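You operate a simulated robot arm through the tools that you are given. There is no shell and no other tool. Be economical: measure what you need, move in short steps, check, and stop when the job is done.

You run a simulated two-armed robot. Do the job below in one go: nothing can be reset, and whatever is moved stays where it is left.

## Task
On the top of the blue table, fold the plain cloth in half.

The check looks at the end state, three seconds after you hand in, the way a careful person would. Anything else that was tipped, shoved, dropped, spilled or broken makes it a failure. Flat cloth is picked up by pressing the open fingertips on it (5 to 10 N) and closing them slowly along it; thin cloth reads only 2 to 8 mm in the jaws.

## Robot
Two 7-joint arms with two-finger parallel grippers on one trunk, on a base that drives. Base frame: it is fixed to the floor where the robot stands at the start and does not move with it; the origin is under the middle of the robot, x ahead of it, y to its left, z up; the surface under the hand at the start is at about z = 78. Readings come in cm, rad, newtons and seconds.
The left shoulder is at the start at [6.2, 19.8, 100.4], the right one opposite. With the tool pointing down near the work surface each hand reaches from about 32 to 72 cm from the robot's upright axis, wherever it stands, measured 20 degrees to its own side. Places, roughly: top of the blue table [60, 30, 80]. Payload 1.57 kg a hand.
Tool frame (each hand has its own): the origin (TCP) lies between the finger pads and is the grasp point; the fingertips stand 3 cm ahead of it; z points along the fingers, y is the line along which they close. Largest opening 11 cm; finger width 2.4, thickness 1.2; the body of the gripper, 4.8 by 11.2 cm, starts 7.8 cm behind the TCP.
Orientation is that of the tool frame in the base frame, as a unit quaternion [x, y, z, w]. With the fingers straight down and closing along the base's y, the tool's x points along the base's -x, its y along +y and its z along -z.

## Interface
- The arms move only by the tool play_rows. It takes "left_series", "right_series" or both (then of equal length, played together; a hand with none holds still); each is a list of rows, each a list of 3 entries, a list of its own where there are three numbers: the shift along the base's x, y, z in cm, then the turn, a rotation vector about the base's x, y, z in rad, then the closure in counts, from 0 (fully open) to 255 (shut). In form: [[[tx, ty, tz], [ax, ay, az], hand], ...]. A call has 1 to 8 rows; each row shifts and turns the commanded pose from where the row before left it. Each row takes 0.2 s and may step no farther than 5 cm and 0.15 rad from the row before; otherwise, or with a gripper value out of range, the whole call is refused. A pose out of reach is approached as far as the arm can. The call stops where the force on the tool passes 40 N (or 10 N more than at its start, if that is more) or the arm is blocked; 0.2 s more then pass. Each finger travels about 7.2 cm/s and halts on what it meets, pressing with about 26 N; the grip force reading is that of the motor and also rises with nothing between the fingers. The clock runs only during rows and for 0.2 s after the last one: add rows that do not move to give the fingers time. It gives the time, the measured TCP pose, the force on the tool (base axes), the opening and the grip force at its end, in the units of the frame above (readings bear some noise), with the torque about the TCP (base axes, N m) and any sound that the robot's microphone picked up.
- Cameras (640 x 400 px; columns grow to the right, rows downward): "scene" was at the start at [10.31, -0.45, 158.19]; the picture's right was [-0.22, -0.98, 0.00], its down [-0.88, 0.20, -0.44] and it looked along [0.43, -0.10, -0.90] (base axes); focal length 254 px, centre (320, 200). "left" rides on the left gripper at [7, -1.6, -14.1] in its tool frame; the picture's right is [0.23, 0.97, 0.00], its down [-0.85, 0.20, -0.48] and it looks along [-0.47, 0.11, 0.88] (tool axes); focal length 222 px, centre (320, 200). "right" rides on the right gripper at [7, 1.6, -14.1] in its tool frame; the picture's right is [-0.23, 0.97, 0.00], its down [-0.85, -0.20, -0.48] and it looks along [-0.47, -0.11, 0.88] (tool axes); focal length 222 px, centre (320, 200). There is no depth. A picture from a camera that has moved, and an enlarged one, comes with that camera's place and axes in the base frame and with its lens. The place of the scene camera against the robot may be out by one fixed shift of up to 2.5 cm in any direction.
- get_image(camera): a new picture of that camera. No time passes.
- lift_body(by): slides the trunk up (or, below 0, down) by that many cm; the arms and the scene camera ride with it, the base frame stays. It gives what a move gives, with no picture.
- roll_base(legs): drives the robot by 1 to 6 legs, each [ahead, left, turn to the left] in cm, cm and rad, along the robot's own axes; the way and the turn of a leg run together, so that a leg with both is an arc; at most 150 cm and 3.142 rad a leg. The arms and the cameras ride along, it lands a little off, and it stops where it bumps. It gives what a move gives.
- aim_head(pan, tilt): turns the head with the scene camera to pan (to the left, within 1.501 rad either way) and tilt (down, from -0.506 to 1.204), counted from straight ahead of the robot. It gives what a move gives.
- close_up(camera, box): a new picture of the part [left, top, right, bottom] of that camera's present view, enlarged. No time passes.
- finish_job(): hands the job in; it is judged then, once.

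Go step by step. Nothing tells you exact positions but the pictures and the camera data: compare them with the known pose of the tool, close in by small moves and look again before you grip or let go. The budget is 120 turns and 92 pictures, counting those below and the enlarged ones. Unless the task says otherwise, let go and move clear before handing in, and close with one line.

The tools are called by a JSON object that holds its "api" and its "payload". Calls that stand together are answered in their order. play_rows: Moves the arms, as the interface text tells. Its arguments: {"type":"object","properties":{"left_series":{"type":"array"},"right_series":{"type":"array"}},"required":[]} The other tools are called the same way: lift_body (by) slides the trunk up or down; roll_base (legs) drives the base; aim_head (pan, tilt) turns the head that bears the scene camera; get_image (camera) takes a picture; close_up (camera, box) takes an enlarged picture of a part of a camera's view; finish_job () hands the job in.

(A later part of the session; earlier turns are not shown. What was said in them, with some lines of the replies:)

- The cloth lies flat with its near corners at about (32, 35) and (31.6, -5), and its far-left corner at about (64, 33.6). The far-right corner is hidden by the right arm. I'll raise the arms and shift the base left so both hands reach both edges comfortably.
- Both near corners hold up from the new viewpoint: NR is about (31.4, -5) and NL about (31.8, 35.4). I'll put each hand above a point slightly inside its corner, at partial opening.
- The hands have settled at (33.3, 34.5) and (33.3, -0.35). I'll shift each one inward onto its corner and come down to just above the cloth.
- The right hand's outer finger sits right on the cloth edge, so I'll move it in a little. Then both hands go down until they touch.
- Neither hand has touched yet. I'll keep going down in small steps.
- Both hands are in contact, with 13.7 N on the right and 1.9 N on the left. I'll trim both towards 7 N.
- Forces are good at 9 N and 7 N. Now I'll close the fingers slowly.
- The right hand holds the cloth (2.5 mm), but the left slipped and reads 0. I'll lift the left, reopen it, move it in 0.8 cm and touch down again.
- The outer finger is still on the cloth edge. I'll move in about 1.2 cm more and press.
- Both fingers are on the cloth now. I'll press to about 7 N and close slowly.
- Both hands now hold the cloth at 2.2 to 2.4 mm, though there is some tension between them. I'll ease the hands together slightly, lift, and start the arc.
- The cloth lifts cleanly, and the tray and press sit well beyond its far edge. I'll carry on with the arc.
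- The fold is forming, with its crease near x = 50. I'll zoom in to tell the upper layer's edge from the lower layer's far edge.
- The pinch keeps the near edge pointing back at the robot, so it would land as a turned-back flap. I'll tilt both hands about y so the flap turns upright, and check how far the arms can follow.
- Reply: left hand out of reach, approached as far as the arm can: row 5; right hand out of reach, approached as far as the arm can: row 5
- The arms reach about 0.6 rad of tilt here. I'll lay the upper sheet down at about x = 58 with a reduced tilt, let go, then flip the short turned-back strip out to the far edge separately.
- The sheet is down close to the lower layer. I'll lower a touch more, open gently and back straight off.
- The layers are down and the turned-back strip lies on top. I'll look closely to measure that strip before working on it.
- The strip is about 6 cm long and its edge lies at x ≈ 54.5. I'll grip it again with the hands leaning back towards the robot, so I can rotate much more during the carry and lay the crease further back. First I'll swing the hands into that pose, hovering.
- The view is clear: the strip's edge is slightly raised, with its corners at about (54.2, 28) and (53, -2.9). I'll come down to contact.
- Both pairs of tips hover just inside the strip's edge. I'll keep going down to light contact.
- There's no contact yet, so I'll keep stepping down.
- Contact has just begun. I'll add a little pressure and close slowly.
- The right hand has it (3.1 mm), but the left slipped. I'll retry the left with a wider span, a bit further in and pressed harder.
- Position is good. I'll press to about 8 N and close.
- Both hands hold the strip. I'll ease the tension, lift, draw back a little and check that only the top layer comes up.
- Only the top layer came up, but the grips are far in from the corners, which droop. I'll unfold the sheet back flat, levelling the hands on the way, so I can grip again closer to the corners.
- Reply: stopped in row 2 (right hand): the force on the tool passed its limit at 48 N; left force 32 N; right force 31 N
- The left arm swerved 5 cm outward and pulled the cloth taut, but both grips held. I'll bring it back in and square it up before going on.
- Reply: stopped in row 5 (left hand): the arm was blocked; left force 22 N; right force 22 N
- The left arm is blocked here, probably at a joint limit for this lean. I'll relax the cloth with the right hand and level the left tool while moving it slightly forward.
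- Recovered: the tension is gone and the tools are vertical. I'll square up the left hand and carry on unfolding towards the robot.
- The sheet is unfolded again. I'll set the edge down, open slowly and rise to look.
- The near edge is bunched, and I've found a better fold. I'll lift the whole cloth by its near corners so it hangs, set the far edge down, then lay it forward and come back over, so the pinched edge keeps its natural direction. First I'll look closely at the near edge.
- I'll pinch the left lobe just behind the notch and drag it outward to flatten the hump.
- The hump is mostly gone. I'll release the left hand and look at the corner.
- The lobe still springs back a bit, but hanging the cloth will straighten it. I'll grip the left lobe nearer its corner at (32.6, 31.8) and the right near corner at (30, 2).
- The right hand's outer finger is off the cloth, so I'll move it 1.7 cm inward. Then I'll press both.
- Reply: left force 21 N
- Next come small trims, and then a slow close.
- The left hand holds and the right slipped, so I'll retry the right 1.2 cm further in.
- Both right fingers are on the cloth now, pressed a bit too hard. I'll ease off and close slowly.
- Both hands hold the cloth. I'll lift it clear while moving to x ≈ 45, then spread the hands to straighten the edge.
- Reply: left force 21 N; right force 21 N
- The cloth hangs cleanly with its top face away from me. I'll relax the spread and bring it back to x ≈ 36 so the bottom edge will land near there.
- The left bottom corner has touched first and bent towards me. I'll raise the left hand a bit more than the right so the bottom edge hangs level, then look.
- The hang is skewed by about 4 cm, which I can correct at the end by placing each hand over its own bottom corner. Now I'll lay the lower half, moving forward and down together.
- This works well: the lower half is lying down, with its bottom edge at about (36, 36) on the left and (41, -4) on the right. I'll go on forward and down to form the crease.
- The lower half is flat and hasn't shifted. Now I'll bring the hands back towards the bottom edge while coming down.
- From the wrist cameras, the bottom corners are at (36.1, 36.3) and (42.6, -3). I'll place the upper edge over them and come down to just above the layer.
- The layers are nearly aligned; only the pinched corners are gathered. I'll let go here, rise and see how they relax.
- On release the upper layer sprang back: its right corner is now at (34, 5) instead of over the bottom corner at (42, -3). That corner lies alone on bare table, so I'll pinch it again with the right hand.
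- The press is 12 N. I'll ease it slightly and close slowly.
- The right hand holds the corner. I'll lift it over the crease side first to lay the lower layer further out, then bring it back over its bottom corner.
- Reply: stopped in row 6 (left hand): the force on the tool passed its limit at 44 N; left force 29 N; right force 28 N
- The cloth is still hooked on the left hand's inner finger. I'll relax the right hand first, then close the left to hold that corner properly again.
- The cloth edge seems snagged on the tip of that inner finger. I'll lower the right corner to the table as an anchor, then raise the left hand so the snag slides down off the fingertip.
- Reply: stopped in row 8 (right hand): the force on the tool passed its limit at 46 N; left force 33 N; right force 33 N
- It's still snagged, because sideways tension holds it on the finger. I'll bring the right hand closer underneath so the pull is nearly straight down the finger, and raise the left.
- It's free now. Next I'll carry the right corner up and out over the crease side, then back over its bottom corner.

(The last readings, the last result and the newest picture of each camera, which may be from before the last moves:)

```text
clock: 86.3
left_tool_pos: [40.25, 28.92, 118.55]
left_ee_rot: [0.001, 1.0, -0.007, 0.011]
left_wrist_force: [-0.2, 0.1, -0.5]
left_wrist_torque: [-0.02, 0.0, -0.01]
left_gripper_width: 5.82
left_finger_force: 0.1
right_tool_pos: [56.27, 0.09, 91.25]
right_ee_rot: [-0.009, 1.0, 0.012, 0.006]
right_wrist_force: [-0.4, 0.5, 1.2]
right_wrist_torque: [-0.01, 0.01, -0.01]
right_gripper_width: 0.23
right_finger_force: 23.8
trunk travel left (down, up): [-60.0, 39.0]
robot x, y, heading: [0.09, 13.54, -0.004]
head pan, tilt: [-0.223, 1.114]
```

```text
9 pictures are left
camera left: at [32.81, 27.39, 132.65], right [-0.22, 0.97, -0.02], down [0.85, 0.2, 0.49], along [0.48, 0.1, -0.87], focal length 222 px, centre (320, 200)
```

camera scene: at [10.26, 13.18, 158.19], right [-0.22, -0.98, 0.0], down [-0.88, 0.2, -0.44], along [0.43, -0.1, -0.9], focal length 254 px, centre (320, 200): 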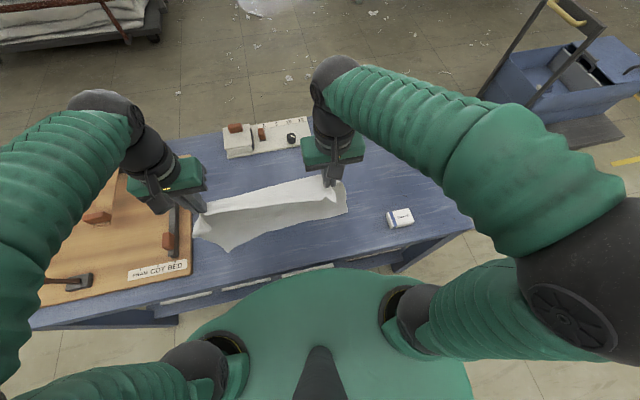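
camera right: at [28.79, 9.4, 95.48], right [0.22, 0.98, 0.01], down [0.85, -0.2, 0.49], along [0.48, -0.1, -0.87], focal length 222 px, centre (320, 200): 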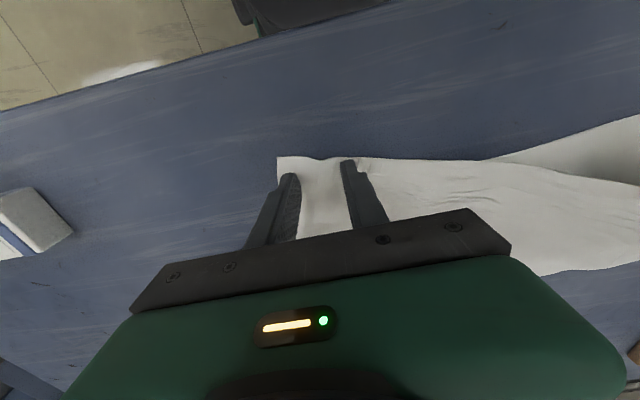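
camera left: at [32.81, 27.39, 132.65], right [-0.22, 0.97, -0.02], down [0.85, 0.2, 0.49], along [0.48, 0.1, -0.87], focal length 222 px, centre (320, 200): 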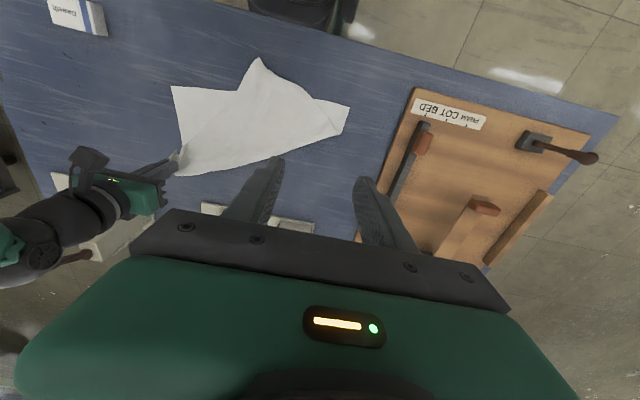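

The right corner travels well. I'll set it down over the bottom-right corner at about (44, -1.7) and keep holding it, then find the upper-left corner.

{"api": "play_rows", "payload": {"right_series": [[[-3, -0.5, 0.3], [0, 0, 0], 255], [[-3, -0.5, -0.5], [0, 0, 0], 255], [[-3, -0.4, -2.5], [0, 0, 0], 255], [[-2.8, -0.4, -4], [0, 0, 0], 255], [[-0.2, 0, -2], [0, 0, 0], 255], [[0, 0, 0], [0, 0, 0], 255]]}}

{"api": "get_image", "payload": {"camera": "left"}}

```text
clock: 87.7
left_tool_pos: [40.19, 29.0, 118.53]
left_ee_rot: [0.001, 1.0, -0.006, 0.01]
left_wrist_force: [0.7, -0.2, -0.5]
left_wrist_torque: [-0.01, -0.01, 0.01]
left_gripper_width: 5.83
left_finger_force: 0.0
right_tool_pos: [44.19, -1.7, 82.65]
right_ee_rot: [-0.01, 1.0, 0.013, 0.006]
right_wrist_force: [0.1, 0.9, 0.5]
right_wrist_torque: [-0.01, 0.03, 0.0]
right_gripper_width: 0.22
right_finger_force: 24.3
trunk travel left (down, up): [-60.0, 39.0]
robot x, y, heading: [0.17, 14.14, -0.002]
head pan, tilt: [-0.223, 1.114]
```

```text
8 pictures are left
camera left: at [32.77, 27.37, 132.67], right [-0.22, 0.97, -0.02], down [0.85, 0.2, 0.49], along [0.48, 0.1, -0.87], focal length 222 px, centre (320, 200)
```

left: 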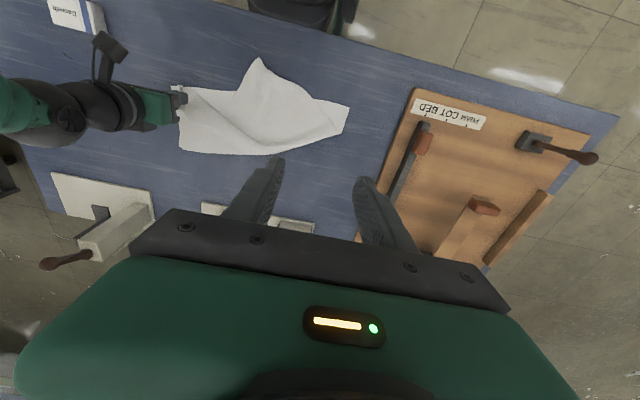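

The right corner is in place. The upper-left corner lies alone on bare table at about (32.8, 13.5), so I'll move the left hand over it to pinch just inside.

{"api": "play_rows", "payload": {"left_series": [[[-1.4, -4.7, -1], [0, 0, 0], 150], [[-1.4, -4.7, -1], [0, 0, 0], 175], [[-1.4, -4.7, -1], [0, 0, 0], 175], [[0, 0, -4.8], [0, 0, 0], 175], [[0, 0, -4.8], [0, 0, 0], 175], [[0, 0, -4.8], [0, 0, 0], 175], [[0, 0, -4.8], [0, 0, 0], 175], [[0, 0, -4.8], [0, 0, 0], 175]]}}

{"api": "play_rows", "payload": {"left_series": [[[0, 0, -4], [0, 0, 0], 175], [[0, 0, -4], [0, 0, 0], 175], [[0, 0, -1.6], [0, 0, 0], 175], [[0, 0, 0], [0, 0, 0], 175]]}}

{"api": "get_image", "payload": {"camera": "left"}}

```text
clock: 89.5
left_tool_pos: [36.06, 14.92, 91.56]
left_ee_rot: [0.001, 1.0, -0.006, 0.01]
left_wrist_force: [-0.9, -0.2, -0.4]
left_wrist_torque: [0.0, 0.02, 0.0]
left_gripper_width: 3.45
left_finger_force: 0.1
right_tool_pos: [44.3, -1.72, 82.68]
right_ee_rot: [-0.009, 1.0, 0.013, 0.005]
right_wrist_force: [-0.4, -0.3, 0.3]
right_wrist_torque: [-0.02, 0.01, 0.01]
right_gripper_width: 0.26
right_finger_force: 24.1
trunk travel left (down, up): [-60.0, 39.0]
robot x, y, heading: [-0.24, 13.76, -0.001]
head pan, tilt: [-0.223, 1.114]
```

```text
clock: 90.5
left_tool_pos: [35.94, 14.88, 82.1]
left_ee_rot: [0.0, 1.0, -0.005, 0.01]
left_wrist_force: [-0.1, 0.0, -0.1]
left_wrist_torque: [0.0, -0.03, -0.03]
left_gripper_width: 3.43
left_finger_force: 0.0
right_tool_pos: [44.09, -1.74, 82.73]
right_ee_rot: [-0.009, 1.0, 0.012, 0.006]
right_wrist_force: [0.5, -0.5, -0.1]
right_wrist_torque: [-0.02, -0.01, 0.01]
right_gripper_width: 0.23
right_finger_force: 23.7
trunk travel left (down, up): [-60.0, 39.0]
robot x, y, heading: [-0.34, 13.2, -0.002]
head pan, tilt: [-0.223, 1.114]
```

```text
7 pictures are left
camera left: at [28.59, 13.34, 96.05], right [-0.22, 0.97, -0.01], down [0.85, 0.2, 0.49], along [0.48, 0.1, -0.87], focal length 222 px, centre (320, 200)
```

left: 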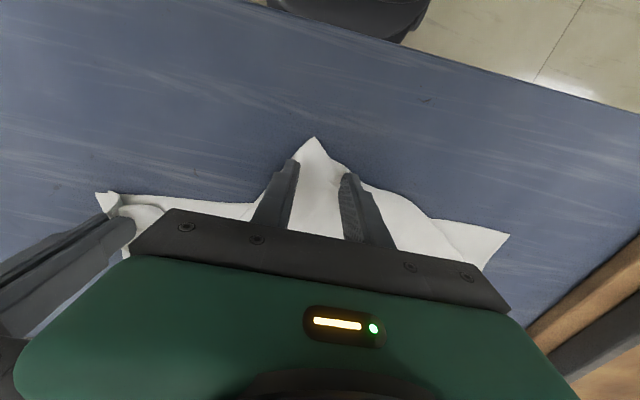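

The fingers straddle the corner well. I'll move in 0.5 cm and press.

{"api": "play_rows", "payload": {"left_series": [[[0.5, 0, -0.3], [0, 0, 0], 175], [[0, 0, -0.4], [0, 0, 0], 175], [[0, 0, -0.2], [0, 0, 0], 175], [[0, 0, 0], [0, 0, 0], 175]]}}

```text
clock: 91.5
left_tool_pos: [36.29, 14.87, 81.25]
left_ee_rot: [0.001, 1.0, -0.006, 0.012]
left_wrist_force: [1.7, 3.2, 19.5]
left_wrist_torque: [0.27, 0.0, -0.05]
left_gripper_width: 3.48
left_finger_force: 0.1
right_tool_pos: [44.02, -1.76, 82.72]
right_ee_rot: [-0.008, 1.0, 0.012, 0.007]
right_wrist_force: [0.1, -0.6, 0.2]
right_wrist_torque: [-0.02, 0.02, 0.0]
right_gripper_width: 0.24
right_finger_force: 23.6
trunk travel left (down, up): [-60.0, 39.0]
robot x, y, heading: [0.2, 13.96, -0.0]
head pan, tilt: [-0.223, 1.114]
```

{"api": "play_rows", "payload": {"left_series": [[[0, 0, 0.09], [0, 0, 0], 178], [[0, 0, 0], [0, 0, 0], 188], [[0, 0, 0], [0, 0, 0], 198], [[0, 0, 0], [0, 0, 0], 208], [[0, 0, 0], [0, 0, 0], 219], [[0, 0, 0], [0, 0, 0], 230], [[0, 0, 0], [0, 0, 0], 242], [[0, 0, 0], [0, 0, 0], 255]]}}

{"api": "play_rows", "payload": {"left_series": [[[0, 0, 0], [0, 0, 0], 255], [[0, 0, 0], [0, 0, 0], 255]]}}

```text
clock: 93.3
left_tool_pos: [36.38, 14.91, 81.24]
left_ee_rot: [0.001, 1.0, -0.005, 0.01]
left_wrist_force: [-0.1, 0.5, 10.0]
left_wrist_torque: [0.03, 0.06, 0.03]
left_gripper_width: 0.38
left_finger_force: 24.7
right_tool_pos: [44.15, -1.83, 82.79]
right_ee_rot: [-0.009, 1.0, 0.013, 0.006]
right_wrist_force: [-1.0, 0.0, -0.6]
right_wrist_torque: [0.02, -0.01, 0.0]
right_gripper_width: 0.22
right_finger_force: 23.6
trunk travel left (down, up): [-60.0, 39.0]
robot x, y, heading: [-0.03, 13.12, -0.004]
head pan, tilt: [-0.223, 1.114]
```

```text
clock: 93.9
left_tool_pos: [36.36, 14.88, 81.19]
left_ee_rot: [0.002, 1.0, -0.005, 0.011]
left_wrist_force: [-1.7, 1.8, 10.1]
left_wrist_torque: [0.04, 0.05, 0.05]
left_gripper_width: 0.38
left_finger_force: 23.7
right_tool_pos: [44.14, -1.73, 82.72]
right_ee_rot: [-0.009, 1.0, 0.013, 0.005]
right_wrist_force: [-0.5, 0.3, -0.4]
right_wrist_torque: [-0.04, 0.0, -0.02]
right_gripper_width: 0.23
right_finger_force: 23.9
trunk travel left (down, up): [-60.0, 39.0]
robot x, y, heading: [0.17, 13.84, 0.0]
head pan, tilt: [-0.223, 1.114]
```

Both corners are held. I'll arc the left corner up and out past the crease on its side to re-lay the lower layer there.

{"api": "play_rows", "payload": {"left_series": [[[1, 1.5, 3], [0, 0, 0], 255], [[2, 2.5, 3], [0, 0, 0], 255], [[3, 2.5, 2.5], [0, 0, 0], 255], [[3.5, 2, 1.5], [0, 0, 0], 255], [[3.5, 1.8, 0], [0, 0, 0], 255], [[3, 1, -0.5], [0, 0, 0], 255], [[0, 0, 0], [0, 0, 0], 255]]}}

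{"api": "close_up", "payload": {"camera": "scene", "box": [180, 130, 372, 250]}}

```text
clock: 95.5
left_tool_pos: [52.29, 25.83, 90.75]
left_ee_rot: [0.003, 1.0, -0.008, 0.009]
left_wrist_force: [-10.0, -29.4, -8.8]
left_wrist_torque: [-0.8, 0.41, -0.46]
left_gripper_width: 0.47
left_finger_force: 25.5
right_tool_pos: [44.31, -1.54, 82.79]
right_ee_rot: [-0.01, 1.0, 0.014, 0.009]
right_wrist_force: [10.4, 29.1, 9.7]
right_wrist_torque: [1.01, -0.37, 0.03]
right_gripper_width: 0.24
right_finger_force: 23.6
trunk travel left (down, up): [-60.0, 39.0]
robot x, y, heading: [0.07, 13.48, -0.004]
head pan, tilt: [-0.223, 1.114]
```

```text
3.33 times, centred on (276, 190) of scene
camera zoom: at [10.37, 13.12, 158.18], right [-0.22, -0.98, 0.0], down [-0.88, 0.2, -0.44], along [0.43, -0.1, -0.9], focal length 845 px, centre (467, 233)
```

zoom: 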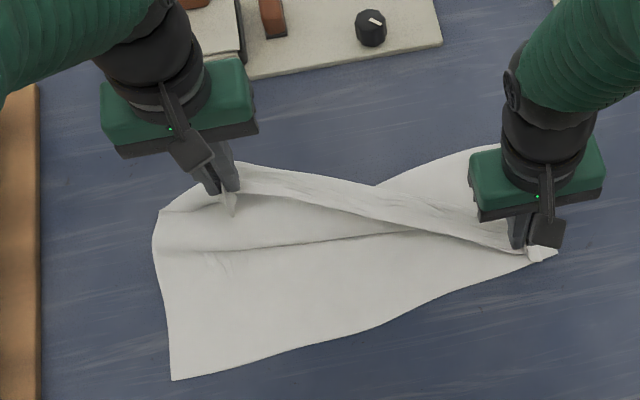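

The left side's lower layer is laid flat now, though the tension is high. I'll relax and bring the left corner back towards the bottom-left corner.

{"api": "play_rows", "payload": {"left_series": [[[-1, -1, 0], [0, 0, 0], 255], [[-3, 0, 0.3], [0, 0, 0], 255], [[-3, 0.3, -1], [0, 0, 0], 255], [[-3, 0.5, -3], [0, 0, 0], 255], [[-2, 0.5, -3.5], [0, 0, 0], 255], [[-0.3, 0, -1], [0, 0, 0], 255], [[0, 0, 0], [0, 0, 0], 255]]}}

{"api": "close_up", "payload": {"camera": "scene", "box": [180, 130, 372, 250]}}

```text
clock: 97.1
left_tool_pos: [40.17, 26.46, 82.45]
left_ee_rot: [0.001, 1.0, -0.006, 0.01]
left_wrist_force: [1.7, -5.3, -0.5]
left_wrist_torque: [-0.09, -0.01, -0.08]
left_gripper_width: 0.38
left_finger_force: 24.8
right_tool_pos: [44.15, -1.73, 82.62]
right_ee_rot: [-0.009, 1.0, 0.013, 0.006]
right_wrist_force: [-1.2, 4.4, -0.2]
right_wrist_torque: [0.16, 0.05, 0.05]
right_gripper_width: 0.21
right_finger_force: 24.3
trunk travel left (down, up): [-60.0, 39.0]
robot x, y, heading: [0.03, 13.46, 0.002]
head pan, tilt: [-0.223, 1.114]
```

```text
3.33 times, centred on (276, 190) of scene
camera zoom: at [10.4, 13.12, 158.18], right [-0.22, -0.98, 0.0], down [-0.88, 0.2, -0.44], along [0.43, -0.1, -0.9], focal length 845 px, centre (467, 233)
```

zoom: 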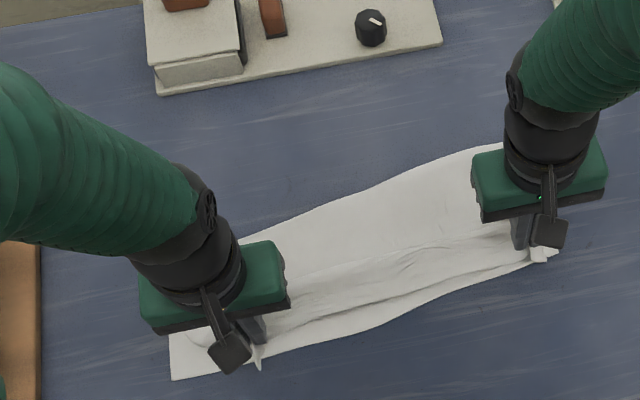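

The upper edge now lies over the bottom edge. I'll ease the tension, open both hands slowly, then rise a little and check for snags.

{"api": "play_rows", "payload": {"left_series": [[[0, -0.2, -0.5], [0, 0, 0], 255], [[0, 0, 0], [0, 0, 0], 240], [[0, 0, 0], [0, 0, 0], 220], [[0, 0, 0], [0, 0, 0], 200], [[0, 0, 0], [0, 0, 0], 170], [[0, 0, 1], [0, 0, 0], 150], [[0, 0, 1.5], [0, 0, 0], 150], [[0, 0, 1.5], [0, 0, 0], 150]], "right_series": [[[0, 0.2, -0.6], [0, 0, 0], 255], [[0, 0, 0], [0, 0, 0], 240], [[0, 0, 0], [0, 0, 0], 220], [[0, 0, 0], [0, 0, 0], 200], [[0, 0, 0], [0, 0, 0], 170], [[0, 0, 1], [0, 0, 0], 150], [[0, 0, 1.5], [0, 0, 0], 150], [[0, 0, 1.5], [0, 0, 0], 150]]}}

{"api": "close_up", "payload": {"camera": "scene", "box": [180, 130, 372, 250]}}

```text
clock: 98.9
left_tool_pos: [40.03, 26.2, 85.96]
left_ee_rot: [0.001, 1.0, -0.005, 0.011]
left_wrist_force: [0.3, -0.2, -0.1]
left_wrist_torque: [-0.02, 0.02, -0.02]
left_gripper_width: 4.54
left_finger_force: 0.1
right_tool_pos: [44.14, -1.53, 86.15]
right_ee_rot: [-0.009, 1.0, 0.012, 0.006]
right_wrist_force: [-0.3, 0.4, 0.1]
right_wrist_torque: [0.02, -0.02, -0.01]
right_gripper_width: 4.53
right_finger_force: 0.1
trunk travel left (down, up): [-60.0, 39.0]
robot x, y, heading: [-0.08, 13.74, 0.001]
head pan, tilt: [-0.223, 1.114]
```

```text
3.33 times, centred on (276, 190) of scene
camera zoom: at [10.31, 13.13, 158.18], right [-0.22, -0.98, 0.0], down [-0.88, 0.2, -0.44], along [0.43, -0.1, -0.9], focal length 845 px, centre (467, 233)
```

zoom: 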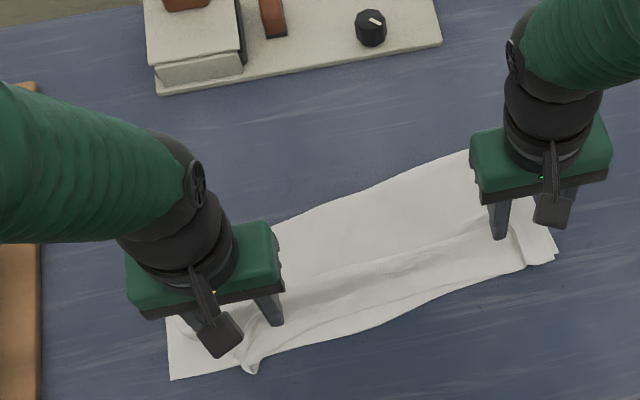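

The fold stayed put. I'll raise both hands clear and see how the left corner lies.

{"api": "play_rows", "payload": {"left_series": [[[0, 0, 3], [0, 0, 0], 150], [[0, 0, 4], [0, 0, 0], 150], [[0, 0, 4], [0, 0, 0], 150], [[0, 0, 4], [0, 0, 0], 150], [[0, 0, 0], [0, 0, 0], 150]], "right_series": [[[0, 0, 3], [0, 0, 0], 150], [[0, 0, 4], [0, 0, 0], 150], [[0, -3, 3], [0, 0, 0], 150], [[0, -4, 2], [0, 0, 0], 150], [[0, -4, 0], [0, 0, 0], 150]]}}

{"api": "get_image", "payload": {"camera": "left"}}

```text
clock: 100.1
left_tool_pos: [40.27, 26.11, 100.95]
left_ee_rot: [0.001, 1.0, -0.004, 0.01]
left_wrist_force: [0.5, -0.9, 0.5]
left_wrist_torque: [0.04, 0.02, 0.0]
left_gripper_width: 4.53
left_finger_force: 0.2
right_tool_pos: [44.19, -12.77, 98.04]
right_ee_rot: [-0.01, 1.0, 0.014, 0.004]
right_wrist_force: [0.4, -1.4, 0.0]
right_wrist_torque: [-0.02, -0.01, -0.02]
right_gripper_width: 4.53
right_finger_force: 0.1
trunk travel left (down, up): [-60.0, 39.0]
robot x, y, heading: [-0.0, 13.69, 0.001]
head pan, tilt: [-0.223, 1.114]
```

```text
3 pictures are left
camera left: at [32.88, 24.55, 115.01], right [-0.23, 0.97, -0.01], down [0.85, 0.2, 0.49], along [0.48, 0.1, -0.87], focal length 222 px, centre (320, 200)
```

left: 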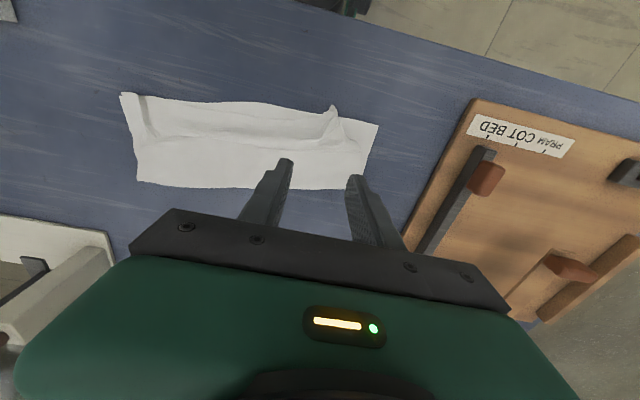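

The fold covers well except at the upper-left corner, which sits about 7 cm in from its bottom corner with a small ridge standing there. I'll straddle that ridge lightly, pinch it and draw it outward.

{"api": "play_rows", "payload": {"left_series": [[[-0.5, 1.4, -3], [0, 0, 0], 160], [[0, 0, -4.5], [0, 0, 0], 160], [[0, 0, -4.5], [0, 0, 0], 160], [[0, 0, -4.5], [0, 0, 0], 160], [[0, 0, -2.3], [0, 0, 0], 160], [[0, 0, -0.5], [0, 0, 0], 160], [[0, 0, -0.1], [0, 0, 0], 160], [[0, 0, 0], [0, 0, 0], 160]]}}

{"api": "play_rows", "payload": {"left_series": [[[0, 0, 0], [0, 0, 0], 175], [[0, 0, 0], [0, 0, 0], 190], [[0, 0, 0], [0, 0, 0], 203], [[0, 0, 0], [0, 0, 0], 216], [[0, 0, 0], [0, 0, 0], 228], [[0, 0, 0], [0, 0, 0], 240], [[0, 0, 0], [0, 0, 0], 255], [[0, 0, 0], [0, 0, 0], 255]]}}

```text
clock: 101.9
left_tool_pos: [39.61, 27.53, 81.5]
left_ee_rot: [0.001, 1.0, -0.005, 0.01]
left_wrist_force: [0.6, -0.4, 0.0]
left_wrist_torque: [0.02, 0.01, 0.0]
left_gripper_width: 4.09
left_finger_force: 0.1
right_tool_pos: [44.04, -12.68, 98.09]
right_ee_rot: [-0.009, 1.0, 0.013, 0.006]
right_wrist_force: [1.0, 0.1, -0.1]
right_wrist_torque: [0.02, -0.01, -0.04]
right_gripper_width: 4.53
right_finger_force: 0.1
trunk travel left (down, up): [-60.0, 39.0]
robot x, y, heading: [-0.29, 13.56, 0.004]
head pan, tilt: [-0.223, 1.114]
```

```text
clock: 103.7
left_tool_pos: [39.62, 27.55, 81.67]
left_ee_rot: [0.001, 1.0, -0.005, 0.011]
left_wrist_force: [0.1, -0.9, 2.4]
left_wrist_torque: [-0.01, 0.0, 0.02]
left_gripper_width: 0.34
left_finger_force: 23.5
right_tool_pos: [44.14, -12.64, 98.14]
right_ee_rot: [-0.009, 1.0, 0.012, 0.006]
right_wrist_force: [-0.7, 0.6, -0.5]
right_wrist_torque: [0.04, 0.01, -0.02]
right_gripper_width: 4.53
right_finger_force: 0.0
trunk travel left (down, up): [-60.0, 39.0]
robot x, y, heading: [0.01, 13.65, 0.003]
head pan, tilt: [-0.223, 1.114]
```

The ridge is pinched. I'll draw it outward 4 cm with a slight lift, then set it down and look.

{"api": "play_rows", "payload": {"left_series": [[[0, 0.3, 1], [0, 0, 0], 255], [[0, 1, 0.3], [0, 0, 0], 255], [[0, 1, 0], [0, 0, 0], 255], [[0, 1, 0], [0, 0, 0], 255], [[0, 0.8, 0], [0, 0, 0], 255], [[0, 0, -1], [0, 0, 0], 255], [[0, 0, 0], [0, 0, 0], 255]]}}

{"api": "close_up", "payload": {"camera": "scene", "box": [180, 130, 372, 250]}}

```text
clock: 105.3
left_tool_pos: [39.55, 31.76, 81.85]
left_ee_rot: [0.001, 1.0, -0.005, 0.01]
left_wrist_force: [0.2, -0.3, 1.7]
left_wrist_torque: [0.01, 0.04, -0.03]
left_gripper_width: 0.32
left_finger_force: 24.5
right_tool_pos: [44.08, -12.73, 98.11]
right_ee_rot: [-0.009, 1.0, 0.012, 0.005]
right_wrist_force: [0.5, -0.7, 0.2]
right_wrist_torque: [0.01, 0.05, 0.0]
right_gripper_width: 4.51
right_finger_force: 0.1
trunk travel left (down, up): [-60.0, 39.0]
robot x, y, heading: [0.02, 13.42, -0.005]
head pan, tilt: [-0.223, 1.114]
```

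```text
3.33 times, centred on (276, 190) of scene
camera zoom: at [10.34, 13.08, 158.19], right [-0.22, -0.98, 0.0], down [-0.88, 0.2, -0.44], along [0.43, -0.1, -0.9], focal length 845 px, centre (467, 233)
```

zoom: 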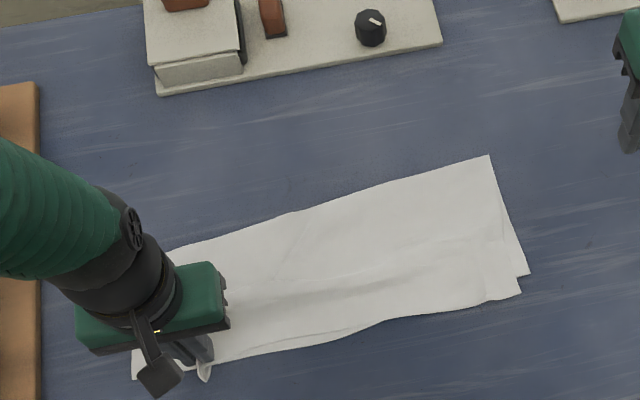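

That smoothed the whole upper layer, and the right corners nearly coincide. I'll release the left hand gently and rise.

{"api": "play_rows", "payload": {"left_series": [[[0, 0, 0], [0, 0, 0], 240], [[0, 0, 0], [0, 0, 0], 220], [[0, 0, 0], [0, 0, 0], 200], [[0, 0, 0], [0, 0, 0], 170], [[0, 0, 1], [0, 0, 0], 150], [[0, 0, 1.5], [0, 0, 0], 150], [[0, 0, 3], [0, 0, 0], 150], [[0, 0, 4], [0, 0, 0], 150]]}}

{"api": "play_rows", "payload": {"left_series": [[[0, 0, 4], [0, 0, 0], 150], [[0, 0, 4], [0, 0, 0], 150], [[0, 0, 0], [0, 0, 0], 150]]}}

{"api": "get_image", "payload": {"camera": "left"}}

```text
clock: 107.1
left_tool_pos: [39.57, 31.51, 91.51]
left_ee_rot: [0.002, 1.0, -0.005, 0.012]
left_wrist_force: [-0.6, 0.4, -0.1]
left_wrist_torque: [0.01, 0.01, -0.02]
left_gripper_width: 4.51
left_finger_force: 0.0
right_tool_pos: [44.0, -12.57, 98.17]
right_ee_rot: [-0.008, 1.0, 0.012, 0.007]
right_wrist_force: [-0.5, 0.4, 0.3]
right_wrist_torque: [-0.01, -0.03, -0.02]
right_gripper_width: 4.56
right_finger_force: 0.1
trunk travel left (down, up): [-60.0, 39.0]
robot x, y, heading: [0.36, 13.81, 0.001]
head pan, tilt: [-0.223, 1.114]
```

```text
clock: 107.9
left_tool_pos: [39.78, 31.7, 99.28]
left_ee_rot: [0.001, 1.0, -0.005, 0.009]
left_wrist_force: [0.9, -0.5, 0.4]
left_wrist_torque: [0.0, 0.02, 0.0]
left_gripper_width: 4.53
left_finger_force: 0.1
right_tool_pos: [44.27, -12.5, 98.02]
right_ee_rot: [-0.01, 1.0, 0.012, 0.006]
right_wrist_force: [-0.3, 0.0, -0.3]
right_wrist_torque: [-0.02, 0.0, -0.03]
right_gripper_width: 4.53
right_finger_force: 0.1
trunk travel left (down, up): [-60.0, 39.0]
robot x, y, heading: [-0.04, 13.69, 0.002]
head pan, tilt: [-0.223, 1.114]
```

```text
1 pictures are left
camera left: at [32.46, 30.15, 113.38], right [-0.23, 0.97, -0.02], down [0.85, 0.2, 0.49], along [0.48, 0.1, -0.87], focal length 222 px, centre (320, 200)
```

left: 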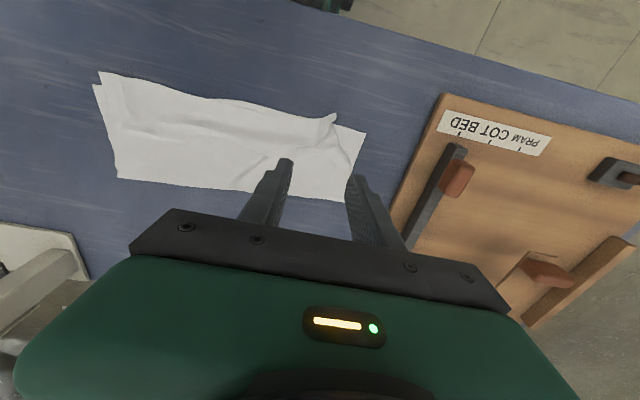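

The cloth is folded in half with its edges close together: about 4 cm short at the left corner and 2 cm off at the right. Both hands are open and clear, and nothing else on the table was moved, so I'm handing in.

{"api": "finish_job", "payload": {}}

```text
The job is handed in.
```

The plain cloth is folded in half on the blue table. The edges don't line up exactly: at last look the top layer sat about 4 cm short at the left corner and 2 cm off at the right. Both hands are open and clear, and I saw nothing else moved.
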